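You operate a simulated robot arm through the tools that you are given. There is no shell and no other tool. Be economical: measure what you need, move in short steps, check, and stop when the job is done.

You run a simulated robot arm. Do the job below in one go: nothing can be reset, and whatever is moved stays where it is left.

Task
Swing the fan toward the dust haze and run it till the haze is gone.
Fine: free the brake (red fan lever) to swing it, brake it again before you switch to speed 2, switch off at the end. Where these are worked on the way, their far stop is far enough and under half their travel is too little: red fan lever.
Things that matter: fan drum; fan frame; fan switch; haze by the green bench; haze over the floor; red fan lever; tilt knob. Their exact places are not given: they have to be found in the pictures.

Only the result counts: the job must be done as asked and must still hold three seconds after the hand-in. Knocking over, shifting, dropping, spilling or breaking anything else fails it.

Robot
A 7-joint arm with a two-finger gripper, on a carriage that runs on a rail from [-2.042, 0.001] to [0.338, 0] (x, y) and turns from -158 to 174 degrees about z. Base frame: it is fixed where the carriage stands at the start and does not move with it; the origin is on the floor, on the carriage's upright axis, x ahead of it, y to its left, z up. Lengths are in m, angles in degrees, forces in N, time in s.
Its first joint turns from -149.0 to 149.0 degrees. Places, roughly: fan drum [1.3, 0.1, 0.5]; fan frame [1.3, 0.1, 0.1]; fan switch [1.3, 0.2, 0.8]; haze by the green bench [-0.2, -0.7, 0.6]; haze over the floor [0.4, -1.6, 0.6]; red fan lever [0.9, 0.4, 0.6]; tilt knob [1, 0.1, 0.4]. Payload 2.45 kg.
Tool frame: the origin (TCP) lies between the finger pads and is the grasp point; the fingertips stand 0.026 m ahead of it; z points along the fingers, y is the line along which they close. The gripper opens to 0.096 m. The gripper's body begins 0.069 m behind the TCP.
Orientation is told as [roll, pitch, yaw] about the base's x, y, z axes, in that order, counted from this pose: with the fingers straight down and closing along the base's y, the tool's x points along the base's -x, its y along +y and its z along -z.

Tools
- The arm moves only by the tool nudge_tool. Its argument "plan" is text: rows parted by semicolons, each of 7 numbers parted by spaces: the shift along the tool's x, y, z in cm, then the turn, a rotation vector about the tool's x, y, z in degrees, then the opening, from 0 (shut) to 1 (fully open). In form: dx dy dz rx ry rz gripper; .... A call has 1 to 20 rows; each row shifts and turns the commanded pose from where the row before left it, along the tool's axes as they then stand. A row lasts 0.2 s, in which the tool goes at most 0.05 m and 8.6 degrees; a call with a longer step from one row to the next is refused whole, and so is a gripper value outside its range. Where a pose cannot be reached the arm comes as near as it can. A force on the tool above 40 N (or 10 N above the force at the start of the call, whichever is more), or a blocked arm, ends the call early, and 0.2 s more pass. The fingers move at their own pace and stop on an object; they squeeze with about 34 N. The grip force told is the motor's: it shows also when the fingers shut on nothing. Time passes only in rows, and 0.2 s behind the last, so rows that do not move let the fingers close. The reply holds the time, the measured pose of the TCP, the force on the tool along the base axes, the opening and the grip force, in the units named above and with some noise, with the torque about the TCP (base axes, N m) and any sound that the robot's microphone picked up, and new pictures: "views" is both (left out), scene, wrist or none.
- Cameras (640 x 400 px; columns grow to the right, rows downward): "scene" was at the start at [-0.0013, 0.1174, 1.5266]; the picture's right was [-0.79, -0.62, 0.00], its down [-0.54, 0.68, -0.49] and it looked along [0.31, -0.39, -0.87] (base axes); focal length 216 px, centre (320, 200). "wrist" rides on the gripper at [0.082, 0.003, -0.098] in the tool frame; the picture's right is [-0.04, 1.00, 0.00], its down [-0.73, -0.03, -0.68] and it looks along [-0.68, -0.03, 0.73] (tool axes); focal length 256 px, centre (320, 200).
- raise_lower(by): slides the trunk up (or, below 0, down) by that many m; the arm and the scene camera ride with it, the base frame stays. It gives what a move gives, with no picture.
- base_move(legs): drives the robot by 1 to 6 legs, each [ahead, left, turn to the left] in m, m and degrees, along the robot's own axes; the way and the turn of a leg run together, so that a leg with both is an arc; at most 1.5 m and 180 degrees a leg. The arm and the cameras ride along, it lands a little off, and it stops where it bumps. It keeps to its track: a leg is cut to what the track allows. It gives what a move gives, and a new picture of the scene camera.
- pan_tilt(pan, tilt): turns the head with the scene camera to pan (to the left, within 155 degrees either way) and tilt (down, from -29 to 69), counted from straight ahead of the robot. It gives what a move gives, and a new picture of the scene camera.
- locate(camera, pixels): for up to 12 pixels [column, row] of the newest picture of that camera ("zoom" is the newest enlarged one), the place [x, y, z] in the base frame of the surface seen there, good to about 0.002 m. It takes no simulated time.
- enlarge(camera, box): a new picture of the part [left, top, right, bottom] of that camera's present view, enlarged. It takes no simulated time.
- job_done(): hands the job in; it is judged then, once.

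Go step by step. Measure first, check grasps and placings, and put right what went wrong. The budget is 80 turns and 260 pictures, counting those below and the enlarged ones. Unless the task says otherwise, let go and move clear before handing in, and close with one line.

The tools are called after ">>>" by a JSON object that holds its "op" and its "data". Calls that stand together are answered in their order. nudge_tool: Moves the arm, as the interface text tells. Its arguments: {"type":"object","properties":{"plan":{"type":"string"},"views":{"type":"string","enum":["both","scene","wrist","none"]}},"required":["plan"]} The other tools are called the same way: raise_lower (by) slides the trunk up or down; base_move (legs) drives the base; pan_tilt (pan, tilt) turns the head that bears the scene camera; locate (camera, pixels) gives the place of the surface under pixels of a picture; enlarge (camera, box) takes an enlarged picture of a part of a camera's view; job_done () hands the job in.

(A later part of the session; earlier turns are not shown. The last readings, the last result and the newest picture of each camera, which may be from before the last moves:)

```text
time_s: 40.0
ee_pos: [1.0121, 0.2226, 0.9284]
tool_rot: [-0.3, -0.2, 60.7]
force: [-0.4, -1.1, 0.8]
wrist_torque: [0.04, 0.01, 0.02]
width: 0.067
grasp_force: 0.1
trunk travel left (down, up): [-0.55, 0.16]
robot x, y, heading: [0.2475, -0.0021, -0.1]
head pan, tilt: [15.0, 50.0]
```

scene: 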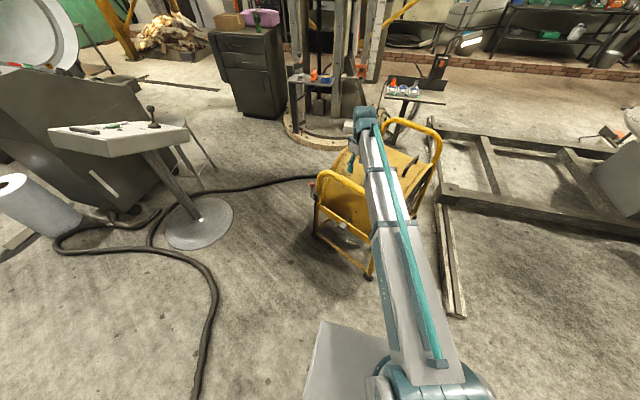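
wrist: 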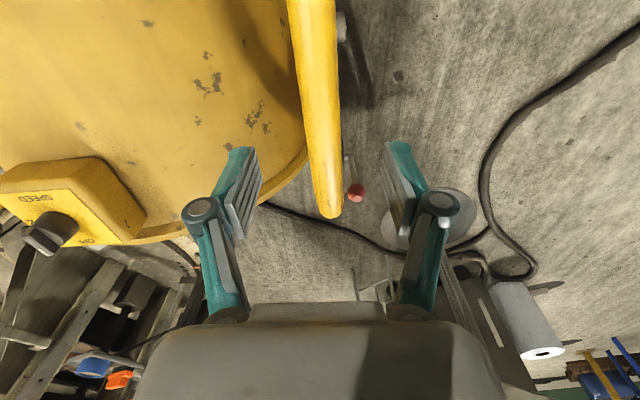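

>>> {"op": "locate", "data": {"camera": "wrist", "pixels": [[303, 5], [310, 50], [316, 90], [322, 130], [328, 170], [355, 193], [349, 165], [50, 230], [45, 240]]}}

>>> {"op": "enlarge", "data": {"camera": "scene", "box": [295, 150, 375, 230]}}

>>> {"op": "locate", "data": {"camera": "zoom", "pixels": [[130, 280], [180, 330], [160, 310]]}}

```text
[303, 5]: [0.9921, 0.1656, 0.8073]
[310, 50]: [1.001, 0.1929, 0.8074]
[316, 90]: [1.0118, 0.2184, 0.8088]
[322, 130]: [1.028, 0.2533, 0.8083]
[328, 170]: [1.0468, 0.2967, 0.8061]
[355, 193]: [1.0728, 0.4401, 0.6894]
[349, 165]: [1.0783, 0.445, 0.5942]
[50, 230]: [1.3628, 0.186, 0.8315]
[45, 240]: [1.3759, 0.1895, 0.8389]
```

```text
5.00 times, centred on (335, 190) of scene
```

zoom: 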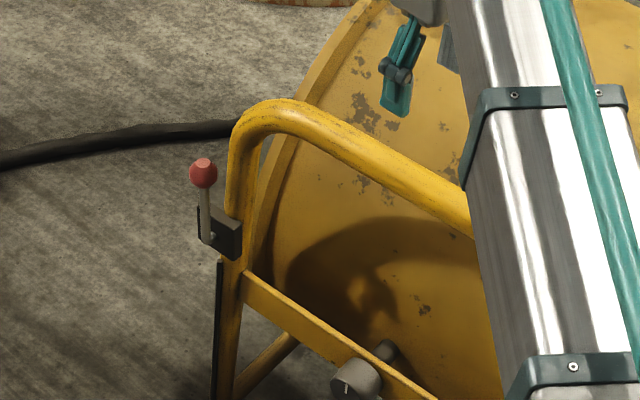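

```text
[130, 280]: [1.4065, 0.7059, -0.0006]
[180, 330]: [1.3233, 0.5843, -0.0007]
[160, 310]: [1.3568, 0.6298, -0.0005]
```

The bar line reads less than the gripper yaw suggested, so I measure the bar edges accurately.

>>> {"op": "enlarge", "data": {"camera": "wrist", "box": [260, 0, 380, 220]}}

```text
1.82 times, centred on (320, 110) of wrist
```

zoom: 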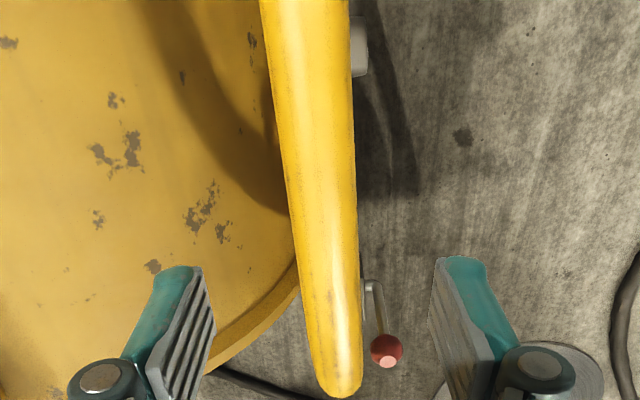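

>>> {"op": "locate", "data": {"camera": "zoom", "pixels": [[305, 20], [264, 20], [347, 20], [322, 200], [290, 200], [354, 200], [332, 300], [305, 300], [359, 300], [387, 355], [375, 300], [360, 45]]}}

```text
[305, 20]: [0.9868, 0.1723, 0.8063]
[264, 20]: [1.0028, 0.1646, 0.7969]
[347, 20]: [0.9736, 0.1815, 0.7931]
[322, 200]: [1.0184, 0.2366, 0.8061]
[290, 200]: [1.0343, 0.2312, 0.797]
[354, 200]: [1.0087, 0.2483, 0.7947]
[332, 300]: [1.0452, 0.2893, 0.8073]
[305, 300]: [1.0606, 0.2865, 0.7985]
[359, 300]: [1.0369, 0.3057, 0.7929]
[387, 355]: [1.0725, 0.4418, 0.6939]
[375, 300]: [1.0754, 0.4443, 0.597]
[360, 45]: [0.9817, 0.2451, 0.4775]
```

The bar (hence the fan) stands at about 26.3° clockwise, 2.7° short. I regrip it and push on a little.

>>> {"op": "nudge_tool", "data": {"plan": "0 0 0 0 0 -2.9 0.7;0 0 4.4 0 0 0 0.7;0 0 4.4 0 0 0 0.7;0 0 4.3 0 0 0 0.7;0 0 0 0 0 0 0;0 0 0 0 0 0 0;0 0 0 0 0 0 0;-0.8 0.03 0 0 0 1.35 0;-0.8 0.03 0 0 0 1.35 0;0 0 0 0 0 0 0;0 0 0 0 0 0 0;0 0 0 0 0 0 0.7;0 0 0 0 0 0 0.7;0 0 -4.4 0 0 0 0.7;0 0 -4.4 0 0 0 0.7;0 0 -4.4 0 0 0 0.7", "views": "wrist"}}

>>> {"op": "enlarge", "data": {"camera": "wrist", "box": [260, 0, 380, 220]}}

```text
time_s: 43.4
ee_pos: [1.0183, 0.2368, 0.9274]
tool_rot: [-0.4, -0.2, 60.9]
force: [0.1, 0.5, -0.6]
wrist_torque: [-0.01, 0.03, 0.01]
width: 0.0671
grasp_force: 0.0
trunk travel left (down, up): [-0.55, 0.16]
robot x, y, heading: [0.2472, -0.0006, -0.2]
head pan, tilt: [15.0, 50.0]
```

wrist: 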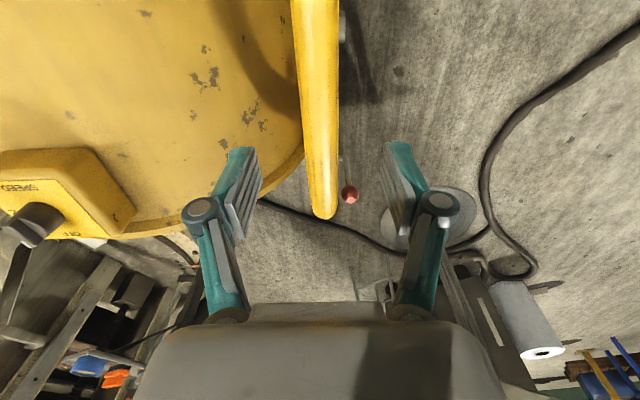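

```text
1.82 times, centred on (320, 110) of wrist
```

zoom: 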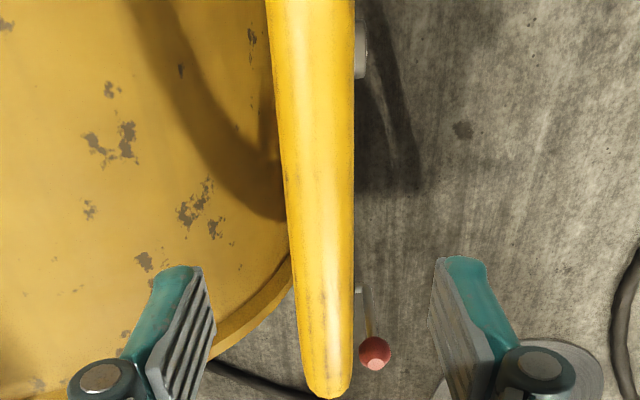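

>>> {"op": "locate", "data": {"camera": "zoom", "pixels": [[311, 20], [270, 20], [351, 20], [319, 200], [286, 200], [351, 200], [324, 300], [298, 300], [350, 300], [375, 352], [361, 300]]}}

>>> {"op": "locate", "data": {"camera": "wrist", "pixels": [[38, 218], [20, 236], [70, 160], [120, 200], [50, 225]]}}

>>> {"op": "enlarge", "data": {"camera": "wrist", "box": [0, 140, 160, 260]}}

```text
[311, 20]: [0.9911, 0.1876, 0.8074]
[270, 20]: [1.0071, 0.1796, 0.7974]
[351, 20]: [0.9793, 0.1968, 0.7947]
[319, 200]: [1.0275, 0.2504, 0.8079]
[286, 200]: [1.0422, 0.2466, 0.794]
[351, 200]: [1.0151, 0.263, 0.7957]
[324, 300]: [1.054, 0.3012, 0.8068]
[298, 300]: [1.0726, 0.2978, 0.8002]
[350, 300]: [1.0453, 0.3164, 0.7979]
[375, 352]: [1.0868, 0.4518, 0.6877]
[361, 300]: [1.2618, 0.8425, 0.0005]
```

```text
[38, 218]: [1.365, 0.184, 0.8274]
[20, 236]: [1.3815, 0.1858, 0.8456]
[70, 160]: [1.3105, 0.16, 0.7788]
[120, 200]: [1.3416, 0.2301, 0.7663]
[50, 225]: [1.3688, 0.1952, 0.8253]
```

```text
3.33 times, centred on (80, 200) of wrist
```

zoom: 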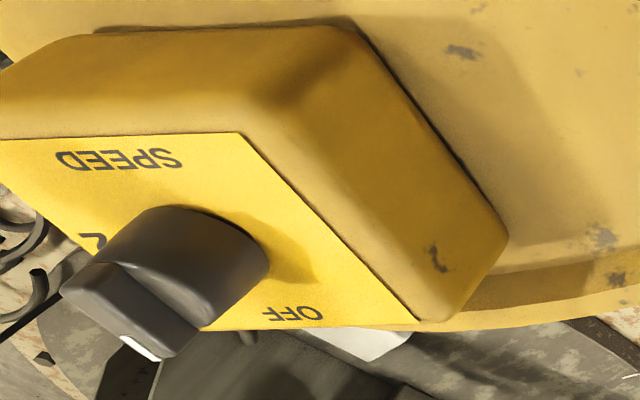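

The bar now stands at 29°, as wanted. Next the brake: I drive up a little and bring the shut fingers, leaning toward the robot, to the inner side of the upright knob (1.087,0.452,0.68).

>>> {"op": "base_move", "data": {"legs": [[0.08, 0, 0]]}}

>>> {"op": "nudge_tool", "data": {"plan": "-2.5 3.4 0 0 0 0 0;-2.5 3.4 0 0 0 0 0;-2.5 3.4 0 0 0 0 0;-2.5 3.4 0 0 0 0 0;-2.5 3.4 0 0 0 0 0;-2.5 3.4 0 0 0 0 0;0 0 0 8.4 0 0 0;0 0 0 8.3 0 0 0;0 0 0 8.3 0 0 0;0 1.9 4.1 0 0 0 0;0 1.9 4.1 0 0 0 0;0 1.9 4.1 0 0 0 0;0 1.9 4.1 0 0 0 0;0 0 0 0 0 0 0", "views": "both"}}

```text
time_s: 44.5
ee_pos: [1.0993, 0.237, 0.927]
tool_rot: [-0.3, -0.1, 61.0]
force: [0.2, 0.4, 0.3]
wrist_torque: [-0.05, 0.02, -0.01]
width: 0.0672
grasp_force: 0.1
trunk travel left (down, up): [-0.55, 0.16]
robot x, y, heading: [0.3299, -0.0012, 0.1]
head pan, tilt: [15.0, 50.0]
```

scene: 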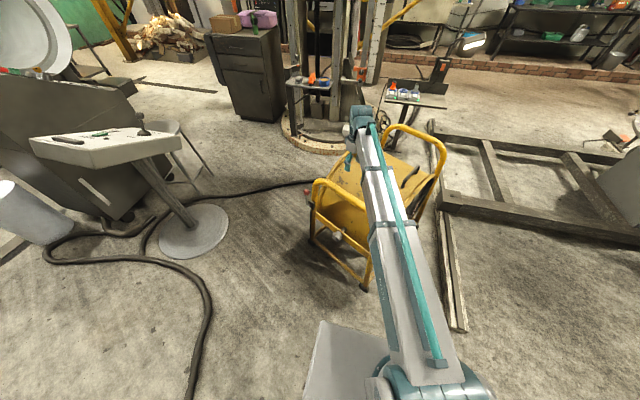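

```text
time_s: 47.5
ee_pos: [0.9934, 0.4693, 0.7451]
tool_rot: [-25.3, -0.2, 61.0]
force: [0.0, 0.0, 0.2]
wrist_torque: [0.06, 0.0, -0.02]
width: 0.0002
grasp_force: 28.5
trunk travel left (down, up): [-0.55, 0.16]
robot x, y, heading: [0.3293, -0.0011, -0.1]
head pan, tilt: [15.0, 50.0]
```

scene: 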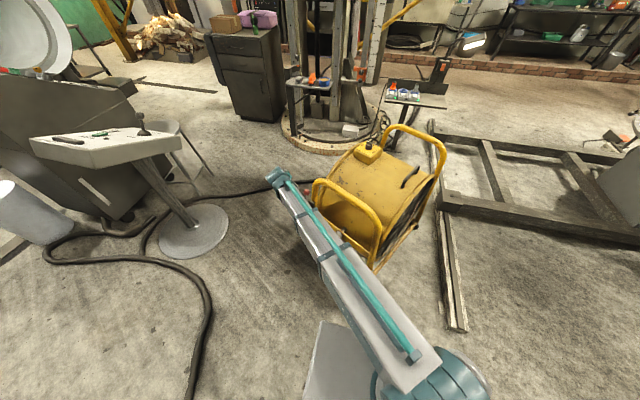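
wrist: 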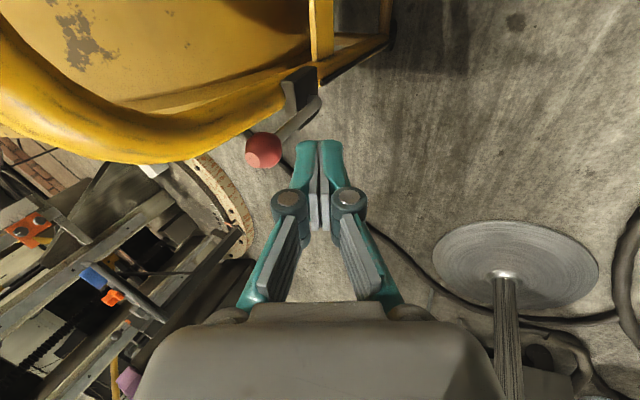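

Fingers lean correctly toward the fan. I lower and slide in on the knob's inner side.

>>> {"op": "nudge_tool", "data": {"plan": "0 1.9 4.1 0 0 0 0;0 -2.7 1.27 0 0 0 0;0 -2.7 1.27 0 0 0 0;0 -1.6 0.75 0 0 0 0;0 0 0 0 0 0 0", "views": "wrist"}}

>>> {"op": "enlarge", "data": {"camera": "scene", "box": [260, 140, 380, 220]}}

```text
time_s: 48.6
ee_pos: [1.0621, 0.43, 0.702]
tool_rot: [-25.2, -0.1, 61.0]
force: [0.1, 1.2, 0.1]
wrist_torque: [0.02, -0.01, 0.03]
width: 0.0001
grasp_force: 28.4
trunk travel left (down, up): [-0.55, 0.16]
robot x, y, heading: [0.3314, -0.0019, -0.2]
head pan, tilt: [15.0, 50.0]
```

wrist: 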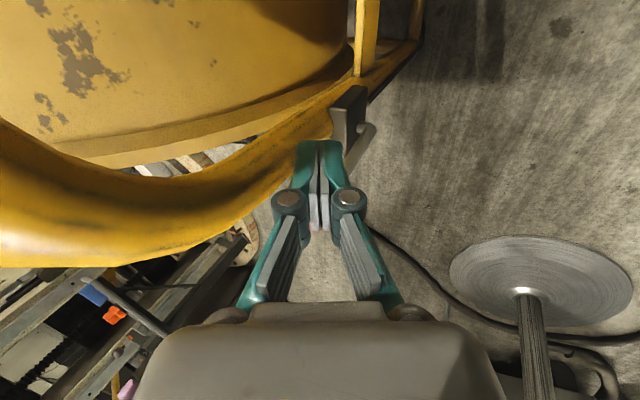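

```text
5.00 times, centred on (320, 180) of scene
```

zoom: 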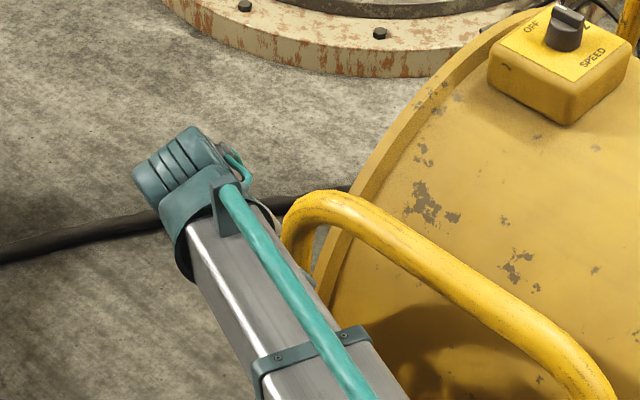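

The knob is right behind the fingertips (pink at (315,228)). I push outward (+y of the fan) about 5 cm.

>>> {"op": "nudge_tool", "data": {"plan": "-1.2 0 0 0 0 0 0;-1.2 0 0 0 0 0 0;-1.2 0 0 0 0 0 0;-1.2 0 0 0 0 0 0", "views": "both"}}

>>> {"op": "enlarge", "data": {"camera": "scene", "box": [260, 140, 420, 240]}}

```text
time_s: 49.6
ee_pos: [1.0862, 0.4715, 0.7009]
tool_rot: [-25.3, -0.2, 61.0]
force: [-1.1, -0.6, -0.2]
wrist_torque: [-0.02, 0.01, -0.01]
width: 0.0
grasp_force: 28.6
trunk travel left (down, up): [-0.55, 0.16]
robot x, y, heading: [0.3293, 0.0025, 0.1]
head pan, tilt: [15.0, 50.0]
```

scene: 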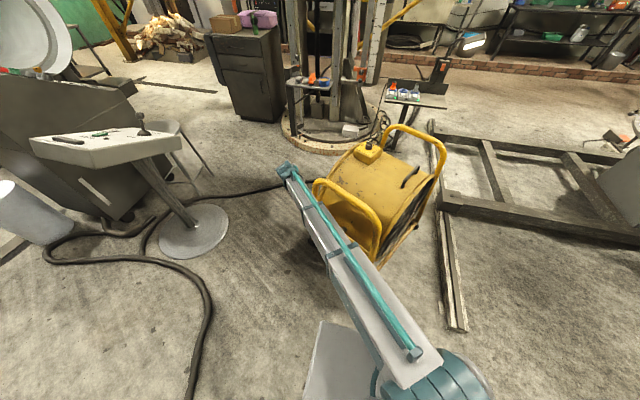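
wrist: 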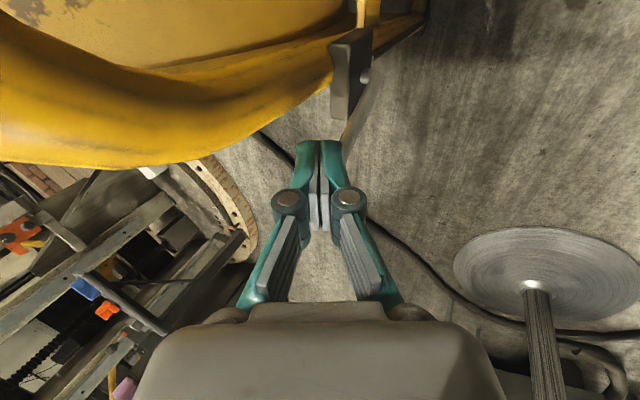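

```text
4.00 times, centred on (340, 190) of scene
```

zoom: 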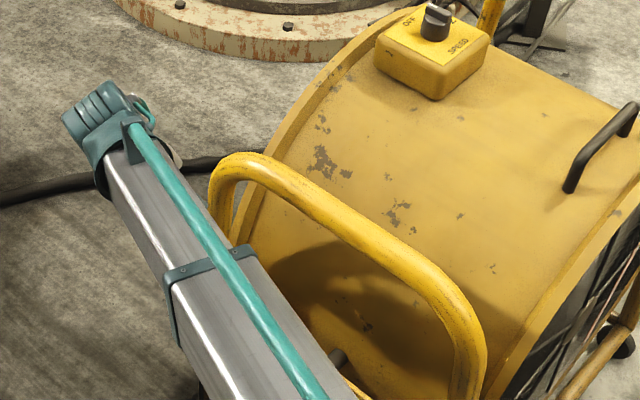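

Very low force; the rod at wrist (355,120) leans now. I lift off and check the lever and the fan's bearing.

>>> {"op": "nudge_tool", "data": {"plan": "2 0 0 0 0 0 0;0 1.9 -3.5 0 0 0 0;0 0 -4.5 0 0 0 0;0 0 -4.5 0 0 0 0;4 0 -2 0 0 0 0;4 0 0 0 0 0 0;4 0 0 0 0 0 0", "views": "wrist"}}

```text
time_s: 51.2
ee_pos: [0.9472, 0.3874, 0.8222]
tool_rot: [-25.3, -0.3, 61.0]
force: [-0.2, 0.0, -0.3]
wrist_torque: [-0.06, 0.01, 0.0]
width: 0.0002
grasp_force: 28.3
trunk travel left (down, up): [-0.55, 0.16]
robot x, y, heading: [0.3288, 0.0024, 0.1]
head pan, tilt: [15.0, 50.0]
```

wrist: 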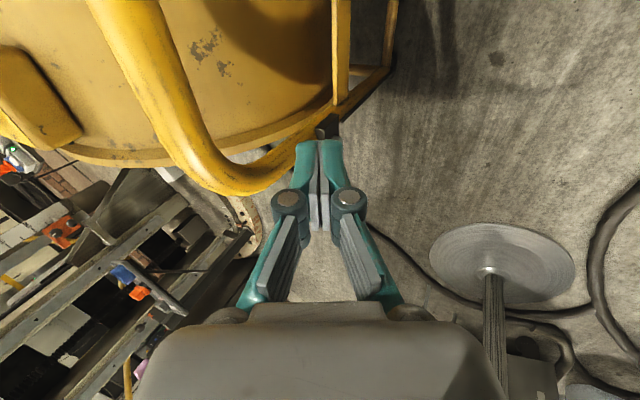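

>>> {"op": "nudge_tool", "data": {"plan": "0 -1.7 -3.6 0 0 0 0;0 -1.7 -3.6 0 0 0 0;0 -1.2 -2.5 0 0 0 0;0 0 0 -8.4 0 0 0;0 0 0 -8.4 0 0 0;0 0 0 -8.4 0 0 0;2.4 -3.4 0 0 0 0 0;2.4 -3.4 0 0 0 0 0;2.4 -3.4 0 0 0 0 0.7;2.4 -3.4 0 0 0 0 0.7;0 0 0 0 0 0 0.7", "views": "wrist"}}

>>> {"op": "enlarge", "data": {"camera": "wrist", "box": [260, 0, 380, 220]}}

```text
time_s: 53.6
ee_pos: [1.0197, 0.2365, 0.9319]
tool_rot: [-0.2, -0.2, 61.1]
force: [-0.7, -0.7, 0.5]
wrist_torque: [0.05, 0.0, 0.03]
width: 0.0672
grasp_force: 0.0
trunk travel left (down, up): [-0.55, 0.16]
robot x, y, heading: [0.3282, -0.0009, 0.3]
head pan, tilt: [15.0, 50.0]
```

wrist: 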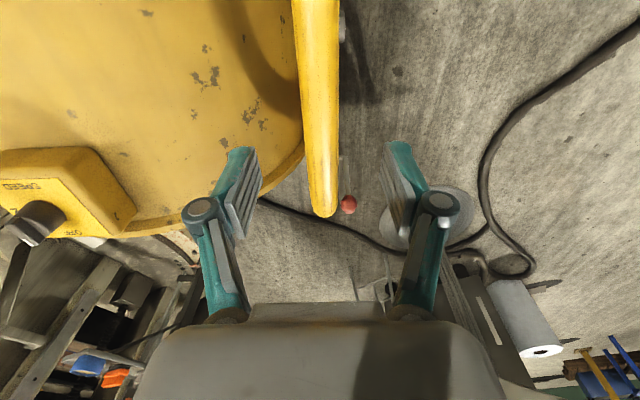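

```text
1.82 times, centred on (320, 110) of wrist
```

zoom: 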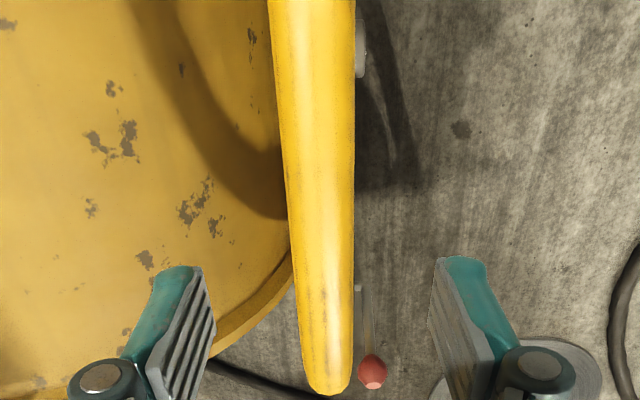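

The bar looks unmoved; the knob went slightly outward, to zoom (373,370). I measure.

>>> {"op": "locate", "data": {"camera": "zoom", "pixels": [[311, 20], [320, 200], [325, 300], [271, 20], [352, 20], [299, 300], [352, 300], [372, 368], [365, 300], [366, 320]]}}

```text
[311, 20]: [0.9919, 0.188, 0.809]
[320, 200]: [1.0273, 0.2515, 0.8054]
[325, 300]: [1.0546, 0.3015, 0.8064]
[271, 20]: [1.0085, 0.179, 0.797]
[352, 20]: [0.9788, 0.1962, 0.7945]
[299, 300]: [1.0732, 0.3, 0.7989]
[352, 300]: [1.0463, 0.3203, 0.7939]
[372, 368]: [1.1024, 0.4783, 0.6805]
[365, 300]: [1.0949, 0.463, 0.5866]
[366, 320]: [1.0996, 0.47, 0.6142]
```

Fan still at ~28.7°, and the lever has fallen to ~74° without dragging the fan. Now I'll grip the knob and carry it down the arc to its stop.

>>> {"op": "nudge_tool", "data": {"plan": "-4.5 0.75 0 0 0 0 0.45;-4.5 0.75 0 0 0 0 0.45;-4.5 0.75 0 0 0 0 0.45;-4.5 0.75 0 0 0 0 0.45;-4.5 0.7 0 0 0 0 0.45;-4.4 0.7 0 0 0 0 0.45;0 0 0 0 7.5 0 0.45;0 0 0 0 7.5 0 0.45;-1.02 0 3.82 0 0 0 0.45;-1.02 0 3.82 0 0 0 0.45;-1.02 0 3.82 0 0 0 0.45;-1.02 0 3.82 0 0 0 0.45;-1.02 0 3.82 0 0 0 0.45;0 0 0 0 0 0 0.45", "views": "wrist"}}

>>> {"op": "locate", "data": {"camera": "wrist", "pixels": [[320, 120], [320, 100], [320, 80]]}}

```text
time_s: 56.6
ee_pos: [1.1125, 0.4958, 0.7334]
tool_rot: [-0.1, 14.8, 61.0]
force: [0.0, 0.2, -0.5]
wrist_torque: [-0.01, 0.01, -0.01]
width: 0.0432
grasp_force: 0.1
trunk travel left (down, up): [-0.55, 0.16]
robot x, y, heading: [0.3275, 0.0015, -0.1]
head pan, tilt: [15.0, 50.0]
```

wrist: 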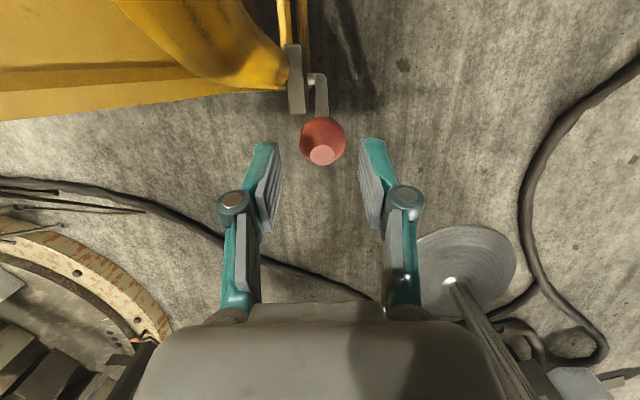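

```text
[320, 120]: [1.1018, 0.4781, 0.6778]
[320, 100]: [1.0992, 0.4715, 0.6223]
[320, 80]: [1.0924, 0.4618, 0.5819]
```

The knob is centred between the fingers. I advance, close, and start the first half of the arc.

>>> {"op": "nudge_tool", "data": {"plan": "0 0 3 0 0 0 0.45;0 0 2.9 0 0 0 0.45;0 0 0 0 0 0 0;0 0 0 0 0 0 0;0 0 0 0 0 0 0;-1.72 0 0.26 0 0 0 0;-1.77 0 0.42 0 0 0 0;-1.69 0 0.64 0 0 0 0", "views": "wrist"}}

```text
time_s: 58.5
ee_pos: [1.1303, 0.5206, 0.6526]
tool_rot: [-0.2, 14.7, 60.9]
force: [13.1, -12.8, 8.2]
wrist_torque: [-0.88, 0.58, -0.15]
width: 0.0301
grasp_force: 45.3
trunk travel left (down, up): [-0.55, 0.16]
robot x, y, heading: [0.3308, -0.0014, -0.1]
head pan, tilt: [15.0, 50.0]
```

wrist: 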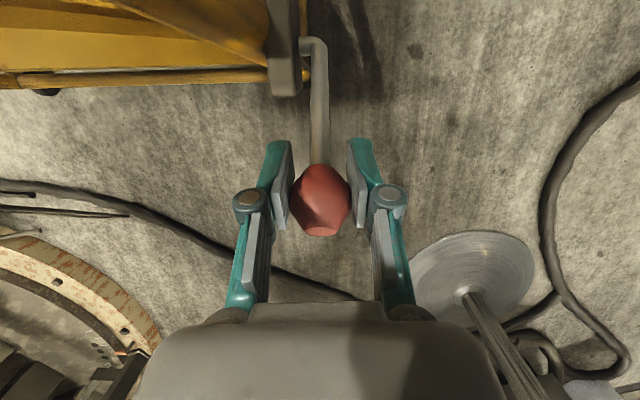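

On the arc at ~50° (z 0.653). I continue to the stop.

>>> {"op": "nudge_tool", "data": {"plan": "-1.58 0 0.88 0 0 0 0;-1.45 0 1.09 0 0 0 0;-0.69 0 0.7 0 0 0 0;-0.2 0 0.5 0 0 0 0;0 0 0 0 0 0 0", "views": "wrist"}}

```text
time_s: 59.6
ee_pos: [1.1445, 0.5458, 0.6156]
tool_rot: [-0.5, 14.7, 61.0]
force: [25.5, -17.2, 27.2]
wrist_torque: [-0.53, 0.32, -0.33]
width: 0.0299
grasp_force: 44.6
trunk travel left (down, up): [-0.55, 0.16]
robot x, y, heading: [0.3261, 0.0001, -0.1]
head pan, tilt: [15.0, 50.0]
```

wrist: 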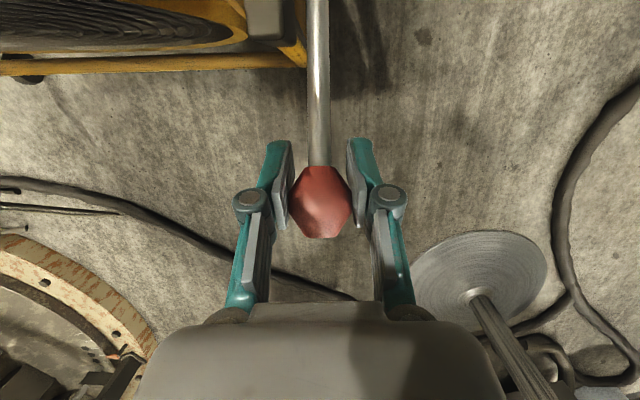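

The knob is at z 0.616 with 27 N against the stop — braked. I release, rise to the viewing spot, and check the fan's bearing.

>>> {"op": "nudge_tool", "data": {"plan": "0.2 0 -0.4 0 0 0 0;0 0 0 0 0 0 0.5;0 0 0 0 0 0 0.5;0 0 -4 0 0 0 0.5;0 0 -5 0 0 0 0.5;0 0 -5 0 0 0 0.5;0 0 -5 0 0 0 0.5;0 0 -5 0 0 0 0.5;0 0 -5 0 0 0 0.5;0 0 -3 0 -7.4 0 0.5;0 0 0 0 -7.4 0 0.5", "views": "both"}}

```text
time_s: 62.0
ee_pos: [1.1761, 0.6147, 0.9243]
tool_rot: [-0.1, -0.1, 61.1]
force: [-0.8, -0.3, 0.3]
wrist_torque: [0.01, 0.02, 0.01]
width: 0.0478
grasp_force: 0.1
out of reach, approached as far as the arm can: row 9
trunk travel left (down, up): [-0.55, 0.16]
robot x, y, heading: [0.3298, -0.0017, -0.3]
head pan, tilt: [15.0, 50.0]
```

scene: 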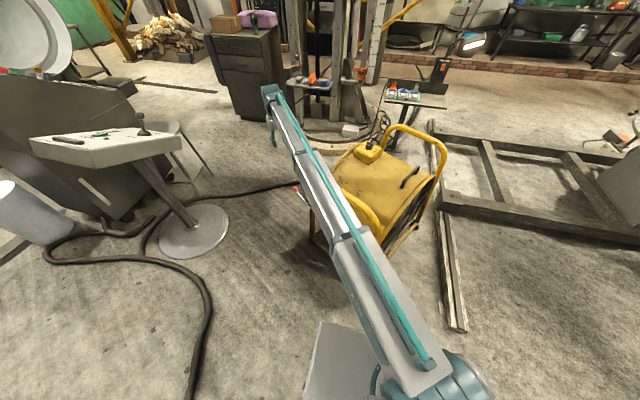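
wrist: 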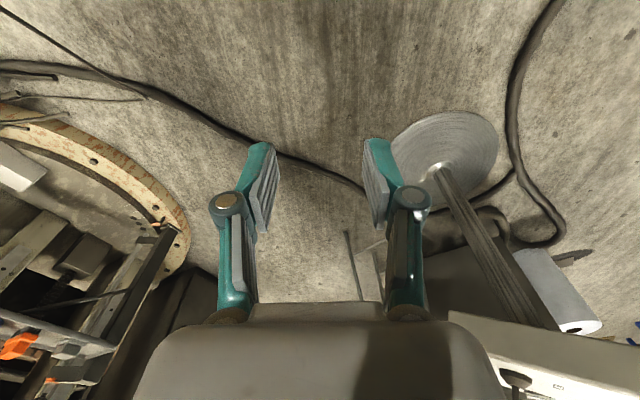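

>>> {"op": "nudge_tool", "data": {"plan": "4.5 -0.5 0 0 0 0 0.7;4.5 -0.5 0 0 0 0 0.7;4.5 -0.5 0 0 0 0 0.7;4.5 -0.5 0 0 0 0 0.7;4.5 -0.5 0 0 0 0 0.7;4.5 -0.5 0 0 0 0 0.7;4.5 -0.5 0 0 0 0 0.7;4.5 -0.5 0 0 0 0 0.7;4.6 -0.5 0 0 0 0 0.7;0 0 0 0 0 0 0.7", "views": "wrist"}}

>>> {"op": "enlarge", "data": {"camera": "wrist", "box": [260, 0, 380, 220]}}

>>> {"op": "enlarge", "data": {"camera": "scene", "box": [310, 120, 470, 270]}}

```text
time_s: 64.2
ee_pos: [1.0211, 0.2393, 0.9251]
tool_rot: [0.0, -0.1, 61.0]
force: [0.5, -0.4, -0.1]
wrist_torque: [0.04, 0.0, -0.05]
width: 0.0674
grasp_force: 0.0
trunk travel left (down, up): [-0.55, 0.16]
robot x, y, heading: [0.3315, -0.0027, -0.1]
head pan, tilt: [15.0, 50.0]
```

wrist: 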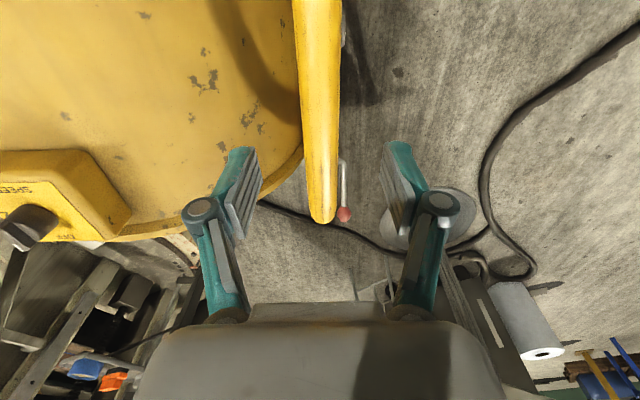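

```text
1.82 times, centred on (320, 110) of wrist
```

zoom: 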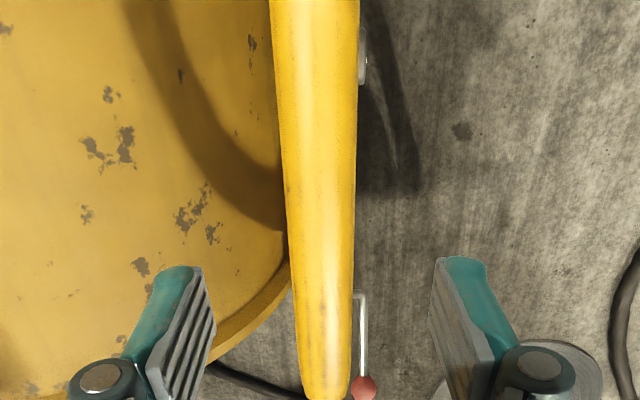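

```text
2.67 times, centred on (390, 195) of scene
```

zoom: 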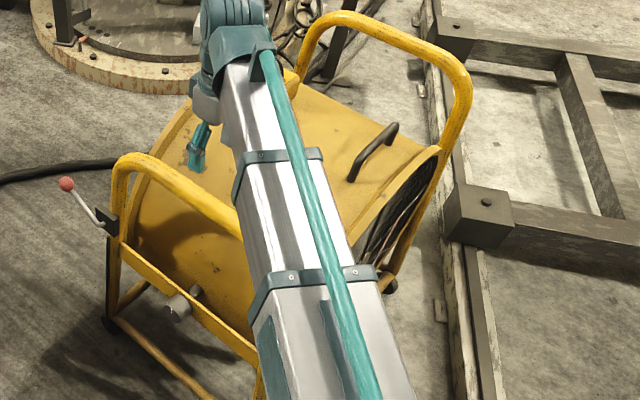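

The lever is back down at its braked place (scene zoom (66,184)). I check the bar angle and the switch.

>>> {"op": "locate", "data": {"camera": "wrist", "pixels": [[317, 11], [295, 11], [338, 11], [322.5, 165], [308, 165], [337, 165], [344, 214], [22, 215], [32, 220], [100, 235], [70, 150]]}}

>>> {"op": "enlarge", "data": {"camera": "wrist", "box": [0, 140, 160, 260]}}

```text
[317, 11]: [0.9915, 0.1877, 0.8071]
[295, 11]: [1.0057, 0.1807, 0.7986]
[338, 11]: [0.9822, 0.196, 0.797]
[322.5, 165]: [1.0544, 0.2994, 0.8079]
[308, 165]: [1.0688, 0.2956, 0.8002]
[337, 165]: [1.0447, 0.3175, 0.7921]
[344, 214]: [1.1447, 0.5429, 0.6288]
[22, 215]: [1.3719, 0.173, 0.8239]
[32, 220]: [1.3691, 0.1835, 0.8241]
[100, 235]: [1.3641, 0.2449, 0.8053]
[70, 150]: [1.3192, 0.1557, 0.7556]
```

```text
3.33 times, centred on (80, 200) of wrist
```

zoom: 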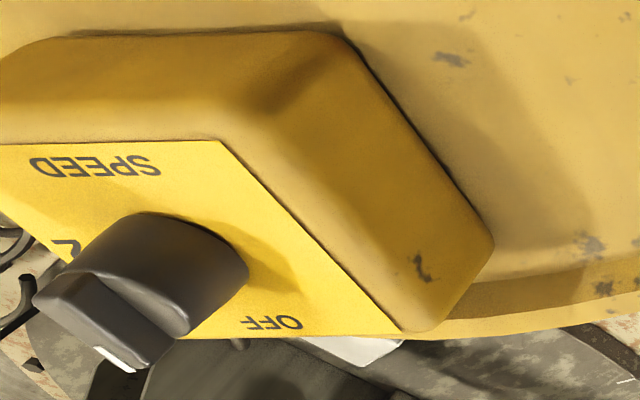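

Fan is braked at ~28.7°. Now the switch: I rise and turn the wrist so its camera sees the switch from the robot's side.

>>> {"op": "nudge_tool", "data": {"plan": "0 0 -4 0 0 0 0.7;0 0 -4 0 0 0 0.7;0 0 0 0 0 8.5 0.7;0 0 0 0 0 8.5 0.7;0 0 0 0 0 8.5 0.7;0 0 0 0 0 8.5 0.7;0 0 0 0 0 8.5 0.7;0 0 0 0 0 8.5 0.7;0 0 0 0 0 8.5 0.7;0 0 0 0 0 8.5 0.7;0 0 0 0 0 8.5 0.7;0 0 0 0 0 8.5 0.7;0 0 0 0 0 5 0.7;-4.3 1.7 0 0 0 0 0.7;-4.3 1.7 0 0 0 0 0.7;-4.3 1.7 0 0 0 0 0.7;-4.3 1.7 0 0 0 0 0.7;0 0 0 0 0 0 0.7", "views": "wrist"}}

```text
time_s: 68.0
ee_pos: [1.2039, 0.2152, 1.0047]
tool_rot: [0.0, -0.1, -29.0]
force: [0.5, -0.4, 0.7]
wrist_torque: [0.02, 0.02, 0.01]
width: 0.067
grasp_force: 0.0
trunk travel left (down, up): [-0.55, 0.16]
robot x, y, heading: [0.3273, 0.0014, -0.1]
head pan, tilt: [15.0, 50.0]
```

wrist: 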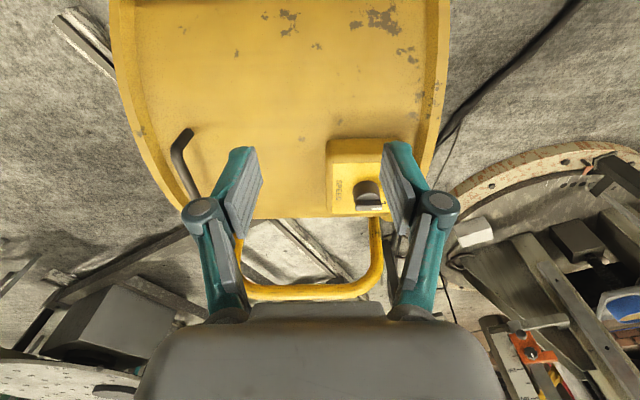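

>>> {"op": "enlarge", "data": {"camera": "wrist", "box": [310, 130, 410, 220]}}

>>> {"op": "locate", "data": {"camera": "wrist", "pixels": [[369, 185], [369, 200], [358, 187], [378, 187], [335, 205], [345, 165], [380, 165], [366, 207]]}}

>>> {"op": "enlarge", "data": {"camera": "scene", "box": [340, 130, 400, 170]}}

```text
4.44 times, centred on (360, 175) of wrist
```

zoom: 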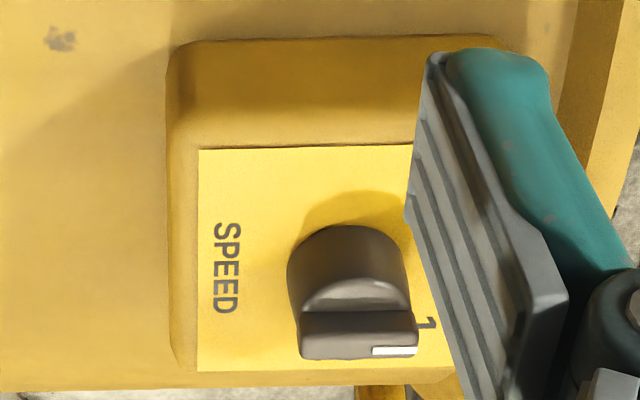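

```text
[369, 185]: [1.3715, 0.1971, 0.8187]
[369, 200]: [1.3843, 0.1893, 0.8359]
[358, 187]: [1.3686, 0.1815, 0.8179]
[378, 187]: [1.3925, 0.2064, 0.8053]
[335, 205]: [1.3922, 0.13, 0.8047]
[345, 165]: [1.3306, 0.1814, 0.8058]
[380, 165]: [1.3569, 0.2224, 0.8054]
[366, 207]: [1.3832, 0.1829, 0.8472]
```

```text
10.00 times, centred on (370, 150) of scene
```

zoom: 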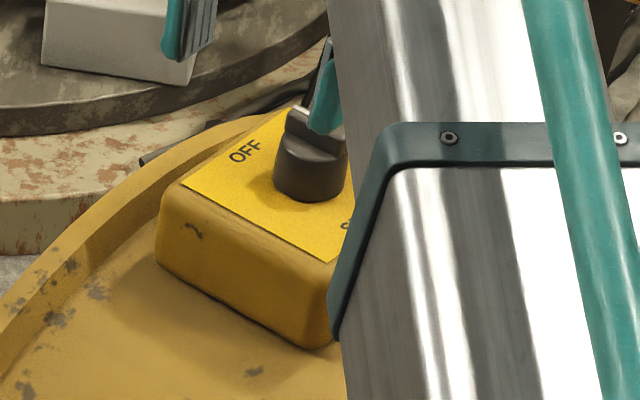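

The right finger hides the label. I shift the tool toward +y so the switch lies between the fingers.

>>> {"op": "nudge_tool", "data": {"plan": "0 4.5 0 0 0 0 1;-2 2 -2 0 0 0 1;0 0 0 0 0 0 1", "views": "wrist"}}

>>> {"op": "enlarge", "data": {"camera": "wrist", "box": [270, 130, 370, 230]}}

```text
time_s: 68.8
ee_pos: [1.2529, 0.2627, 1.0248]
tool_rot: [-0.1, -0.1, -28.9]
force: [0.9, -1.1, 0.1]
wrist_torque: [0.03, 0.02, 0.01]
width: 0.0959
grasp_force: 0.1
trunk travel left (down, up): [-0.55, 0.16]
robot x, y, heading: [0.3292, -0.0003, -0.0]
head pan, tilt: [15.0, 50.0]
```

wrist: 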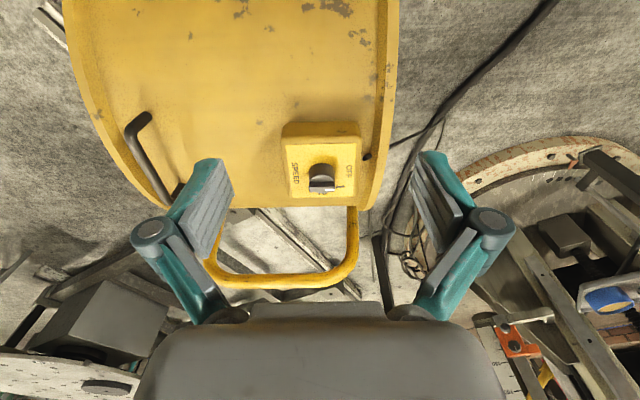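

```text
4.00 times, centred on (320, 180) of wrist
```

zoom: 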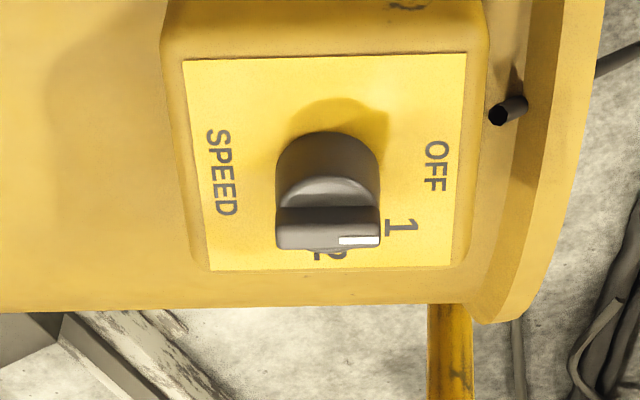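

The label is clear now: OFF toward the fan's +y (pointer there), 1 at 45°, 2 toward +x — so speed 2 is 90° clockwise. I measure the knob.

>>> {"op": "locate", "data": {"camera": "zoom", "pixels": [[300, 230], [370, 228], [282, 235], [358, 240], [330, 240], [330, 215], [330, 190], [330, 140], [282, 170], [378, 170], [437, 165], [330, 256]]}}

```text
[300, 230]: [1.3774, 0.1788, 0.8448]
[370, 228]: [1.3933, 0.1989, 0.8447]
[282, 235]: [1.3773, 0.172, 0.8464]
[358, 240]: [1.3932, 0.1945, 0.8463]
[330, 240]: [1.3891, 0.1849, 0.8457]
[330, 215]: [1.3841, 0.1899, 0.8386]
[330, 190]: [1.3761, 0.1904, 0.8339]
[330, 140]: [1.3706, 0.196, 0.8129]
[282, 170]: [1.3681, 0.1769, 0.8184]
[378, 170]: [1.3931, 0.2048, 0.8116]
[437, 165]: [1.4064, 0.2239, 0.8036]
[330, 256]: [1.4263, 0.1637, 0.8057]
```

Knob axis ≈ (1.387,0.187), ridge top z≈0.847. I use the last bit of rail, move over it and turn the fingers to grip across the ridge.

>>> {"op": "base_move", "data": {"legs": [[0.01, 0, 0]]}}

>>> {"op": "nudge_tool", "data": {"plan": "0 0 0 0 0 -8.5 0.5;0 0 0 0 0 -8.5 0.5;0 0 0 0 0 -8.5 0.5;0 0 0 0 0 -8.5 0.5;0 0 0 0 0 -8.5 0.5;0 0 0 0 0 -8.5 0.5;0 0 0 0 0 -8.5 0.5;0 0 0 0 0 -8.5 0.5;0 0 0 0 0 -8.5 0.5;0 0 0 0 0 -8.5 0.5;0 0 0 0 0 -5 0.5;0 -3.7 0 0 0 0 0.5;0 -3.7 0 0 0 0 0.5;0 -3.7 0 0 0 0 0.5;0 -3.7 2 0 0 0 0.5;0 0 4 0 0 0 0.5;0 0 2 0 0 0 0.5;0 0 0 0 0 0 0.5", "views": "both"}}

```text
time_s: 69.6
ee_pos: [1.2599, 0.2626, 1.0238]
tool_rot: [0.0, -0.2, -28.9]
force: [0.1, 0.3, 0.4]
wrist_torque: [0.0, 0.03, -0.01]
width: 0.0958
grasp_force: 0.0
trunk travel left (down, up): [-0.55, 0.16]
robot x, y, heading: [0.3353, 0.0003, 0.0]
head pan, tilt: [15.0, 50.0]
```

scene: 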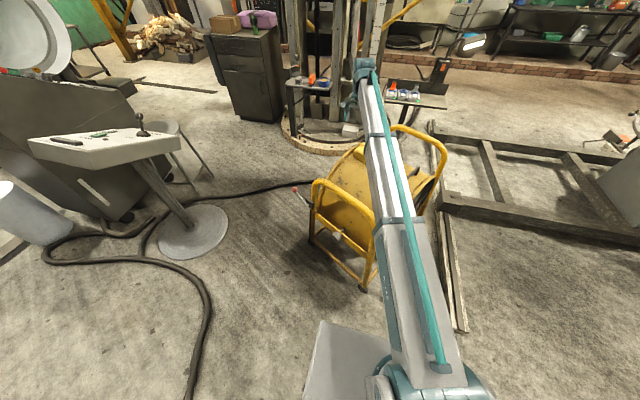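

```text
time_s: 73.4
ee_pos: [1.3885, 0.19, 0.9422]
tool_rot: [0.0, 0.0, 61.0]
force: [0.2, 0.0, 0.7]
wrist_torque: [-0.02, 0.0, 0.01]
width: 0.048
grasp_force: 0.1
trunk travel left (down, up): [-0.55, 0.16]
robot x, y, heading: [0.3382, -0.0012, 0.1]
head pan, tilt: [15.0, 50.0]
```

scene: 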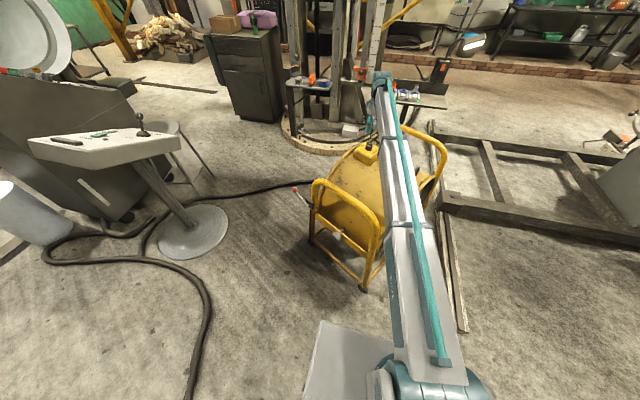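
wrist: 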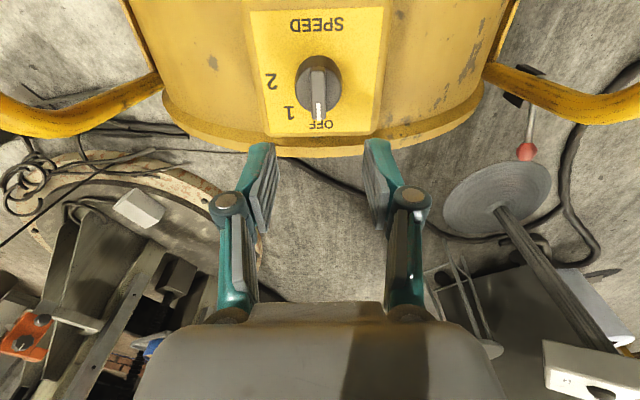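

Reach is fine and the switch is plainly seen: pointer on OFF at (318,112), 1 at (289,112), 2 at (271,82). I measure the ridge centre.

>>> {"op": "locate", "data": {"camera": "wrist", "pixels": [[318, 65], [318, 80], [318, 95], [320, 108], [312, 85], [325, 85], [303, 85], [335, 85]]}}

>>> {"op": "enlarge", "data": {"camera": "wrist", "box": [240, 10, 400, 150]}}

```text
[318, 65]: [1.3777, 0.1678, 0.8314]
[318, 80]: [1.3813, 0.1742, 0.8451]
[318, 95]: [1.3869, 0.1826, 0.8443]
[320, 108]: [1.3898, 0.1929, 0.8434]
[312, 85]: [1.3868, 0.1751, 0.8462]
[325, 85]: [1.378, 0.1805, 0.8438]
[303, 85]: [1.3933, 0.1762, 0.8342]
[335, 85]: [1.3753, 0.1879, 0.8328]
```

```text
2.86 times, centred on (320, 80) of wrist
```

zoom: 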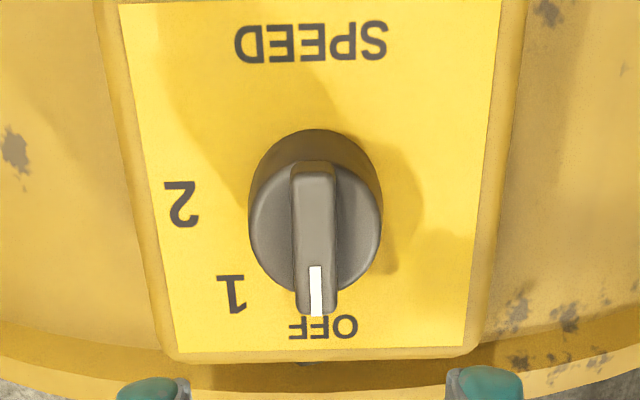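

Knob centre ≈ (1.385,0.182); ridge from z 0.833 to 0.846. I lower onto the ridge and close.

>>> {"op": "nudge_tool", "data": {"plan": "0.8 -0.15 3 0 0 0 0.5;0 0 3 0 0 0 0.5;0 0 2 0 0 0 0.5;0 0 0 0 0 0 0;0 0 0 0 0 0 0;0 0 0 0 0 0 0", "views": "wrist"}}

```text
time_s: 74.8
ee_pos: [1.3865, 0.1832, 0.8644]
tool_rot: [-0.1, -0.1, 61.0]
force: [2.6, -0.4, 1.3]
wrist_torque: [0.15, -0.16, -0.39]
width: 0.0119
grasp_force: 39.1
trunk travel left (down, up): [-0.55, 0.16]
robot x, y, heading: [0.3361, -0.0001, -0.1]
head pan, tilt: [15.0, 50.0]
```

wrist: 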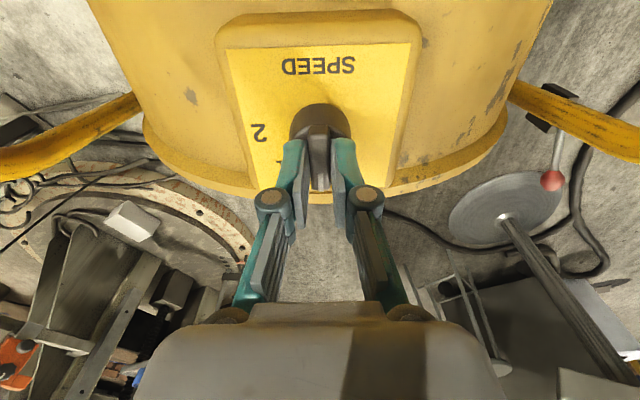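

The ridge is gripped (width 0.012). I turn it 90° clockwise to speed 2.

>>> {"op": "nudge_tool", "data": {"plan": "0 0 0 0 0 8.5 0;0 0 0 0 0 8.5 0;0 0 0 0 0 8.5 0;0 0 0 0 0 8.5 0;0 0 0 0 0 8.5 0;0 0 0 0 0 8.5 0;0 0 0 0 0 8.5 0;0 0 0 0 0 8.5 0;0 0 0 0 0 8.5 0;0 0 0 0 0 8.5 0;0 0 0 0 0 6 0;0 0 0 0 0 0 0", "views": "both"}}

```text
time_s: 77.4
ee_pos: [1.3871, 0.1841, 0.8642]
tool_rot: [-0.1, -0.1, -30.0]
force: [-3.0, 9.6, 1.0]
wrist_torque: [0.27, 0.0, 0.25]
width: 0.0117
grasp_force: 39.0
trunk travel left (down, up): [-0.55, 0.16]
robot x, y, heading: [0.3309, 0.0025, -0.1]
head pan, tilt: [15.0, 50.0]
```

scene: 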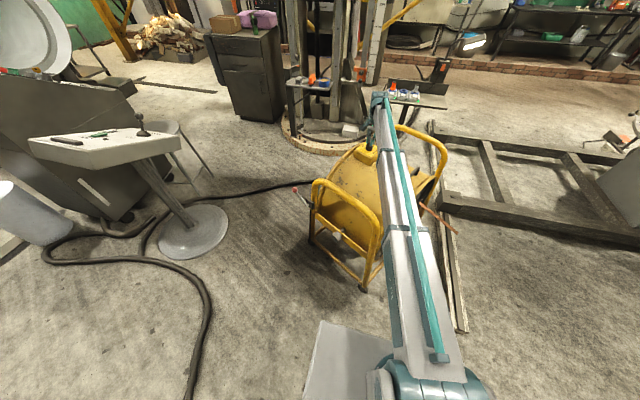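
wrist: 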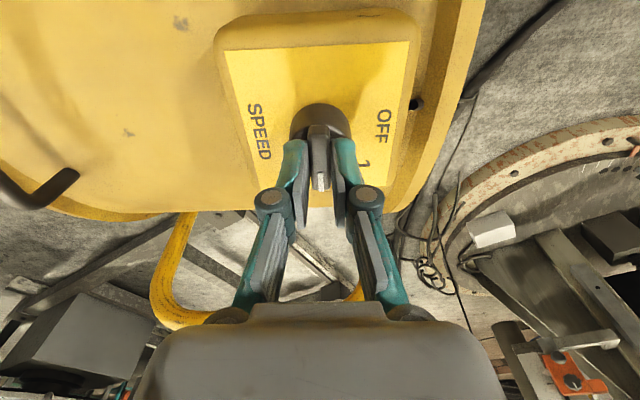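

The knob points to 2 and the streamer flies out at scene (438,215): the fan runs. I keep the grip and watch the haze.

>>> {"op": "pan_tilt", "data": {"pan": -70, "tilt": 35}}

```text
time_s: 79.0
ee_pos: [1.3862, 0.183, 0.865]
tool_rot: [0.0, -0.1, -30.0]
force: [-7.9, 9.8, 1.7]
wrist_torque: [0.44, 0.41, 0.22]
width: 0.0117
grasp_force: 38.8
trunk travel left (down, up): [-0.55, 0.16]
robot x, y, heading: [0.3373, -0.0042, 0.1]
head pan, tilt: [-70.0, 35.0]
```

scene: 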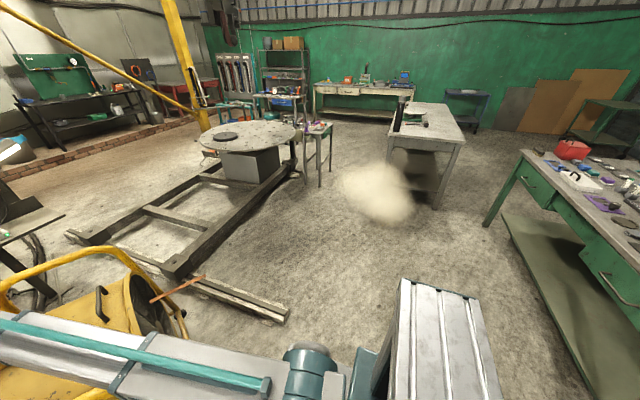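

The haze is still at (380,190), with the streamer at (180,288). I let the fan run a few seconds.

>>> {"op": "nudge_tool", "data": {"plan": "0 0 0 0 0 0 0;0 0 0 0 0 0 0;0 0 0 0 0 0 0;0 0 0 0 0 0 0;0 0 0 0 0 0 0;0 0 0 0 0 0 0;0 0 0 0 0 0 0;0 0 0 0 0 0 0;0 0 0 0 0 0 0;0 0 0 0 0 0 0;0 0 0 0 0 0 0;0 0 0 0 0 0 0;0 0 0 0 0 0 0;0 0 0 0 0 0 0;0 0 0 0 0 0 0;0 0 0 0 0 0 0;0 0 0 0 0 0 0;0 0 0 0 0 0 0;0 0 0 0 0 0 0;0 0 0 0 0 0 0", "views": "scene"}}

```text
time_s: 83.2
ee_pos: [1.3867, 0.1831, 0.8652]
tool_rot: [0.0, -0.1, -30.0]
force: [-14.5, 6.4, -2.5]
wrist_torque: [0.1, 0.3, 0.17]
width: 0.0119
grasp_force: 39.1
trunk travel left (down, up): [-0.55, 0.16]
robot x, y, heading: [0.3347, -0.0038, -0.2]
head pan, tilt: [-70.0, 35.0]
```

scene: 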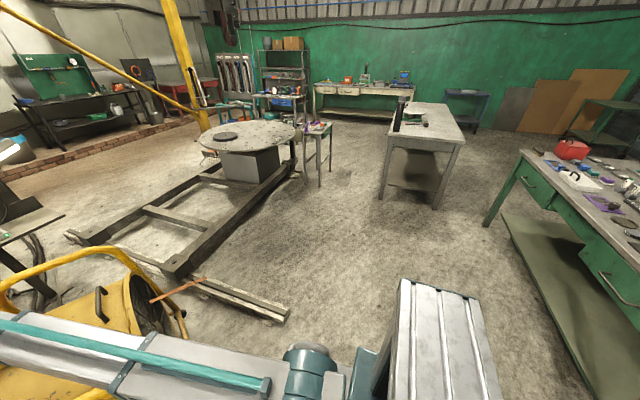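

The haze has vanished from (380,190). I check enlarged for any remnant.

>>> {"op": "enlarge", "data": {"camera": "scene", "box": [260, 120, 500, 270]}}

>>> {"op": "pan_tilt", "data": {"pan": -105, "tilt": 50}}

```text
2.67 times, centred on (380, 195) of scene
```

zoom: 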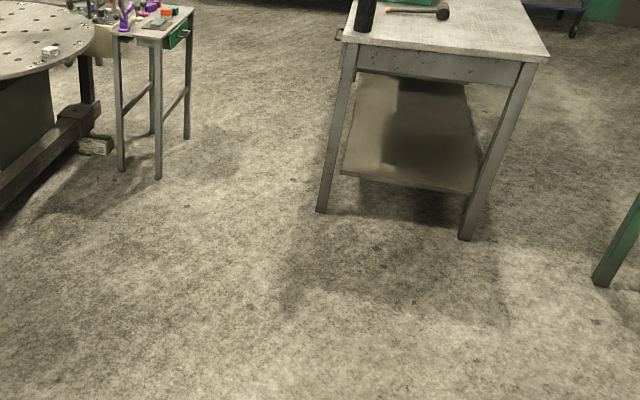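

```text
time_s: 84.2
ee_pos: [1.3861, 0.1839, 0.8651]
tool_rot: [0.0, -0.1, -30.0]
force: [-14.0, 6.2, -2.6]
wrist_torque: [0.15, 0.37, 0.16]
width: 0.0118
grasp_force: 39.3
trunk travel left (down, up): [-0.55, 0.16]
robot x, y, heading: [0.3347, 0.0022, -0.2]
head pan, tilt: [-105.0, 50.0]
```

scene: 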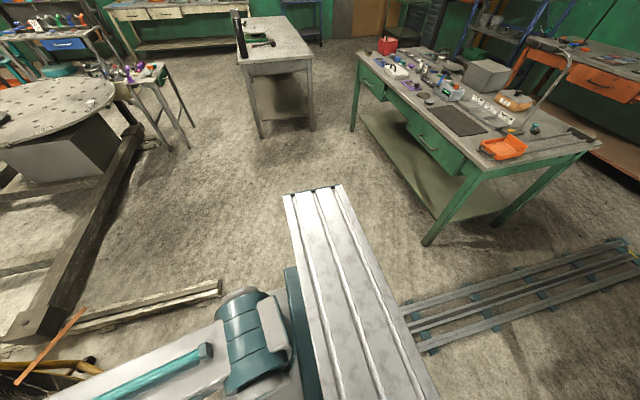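

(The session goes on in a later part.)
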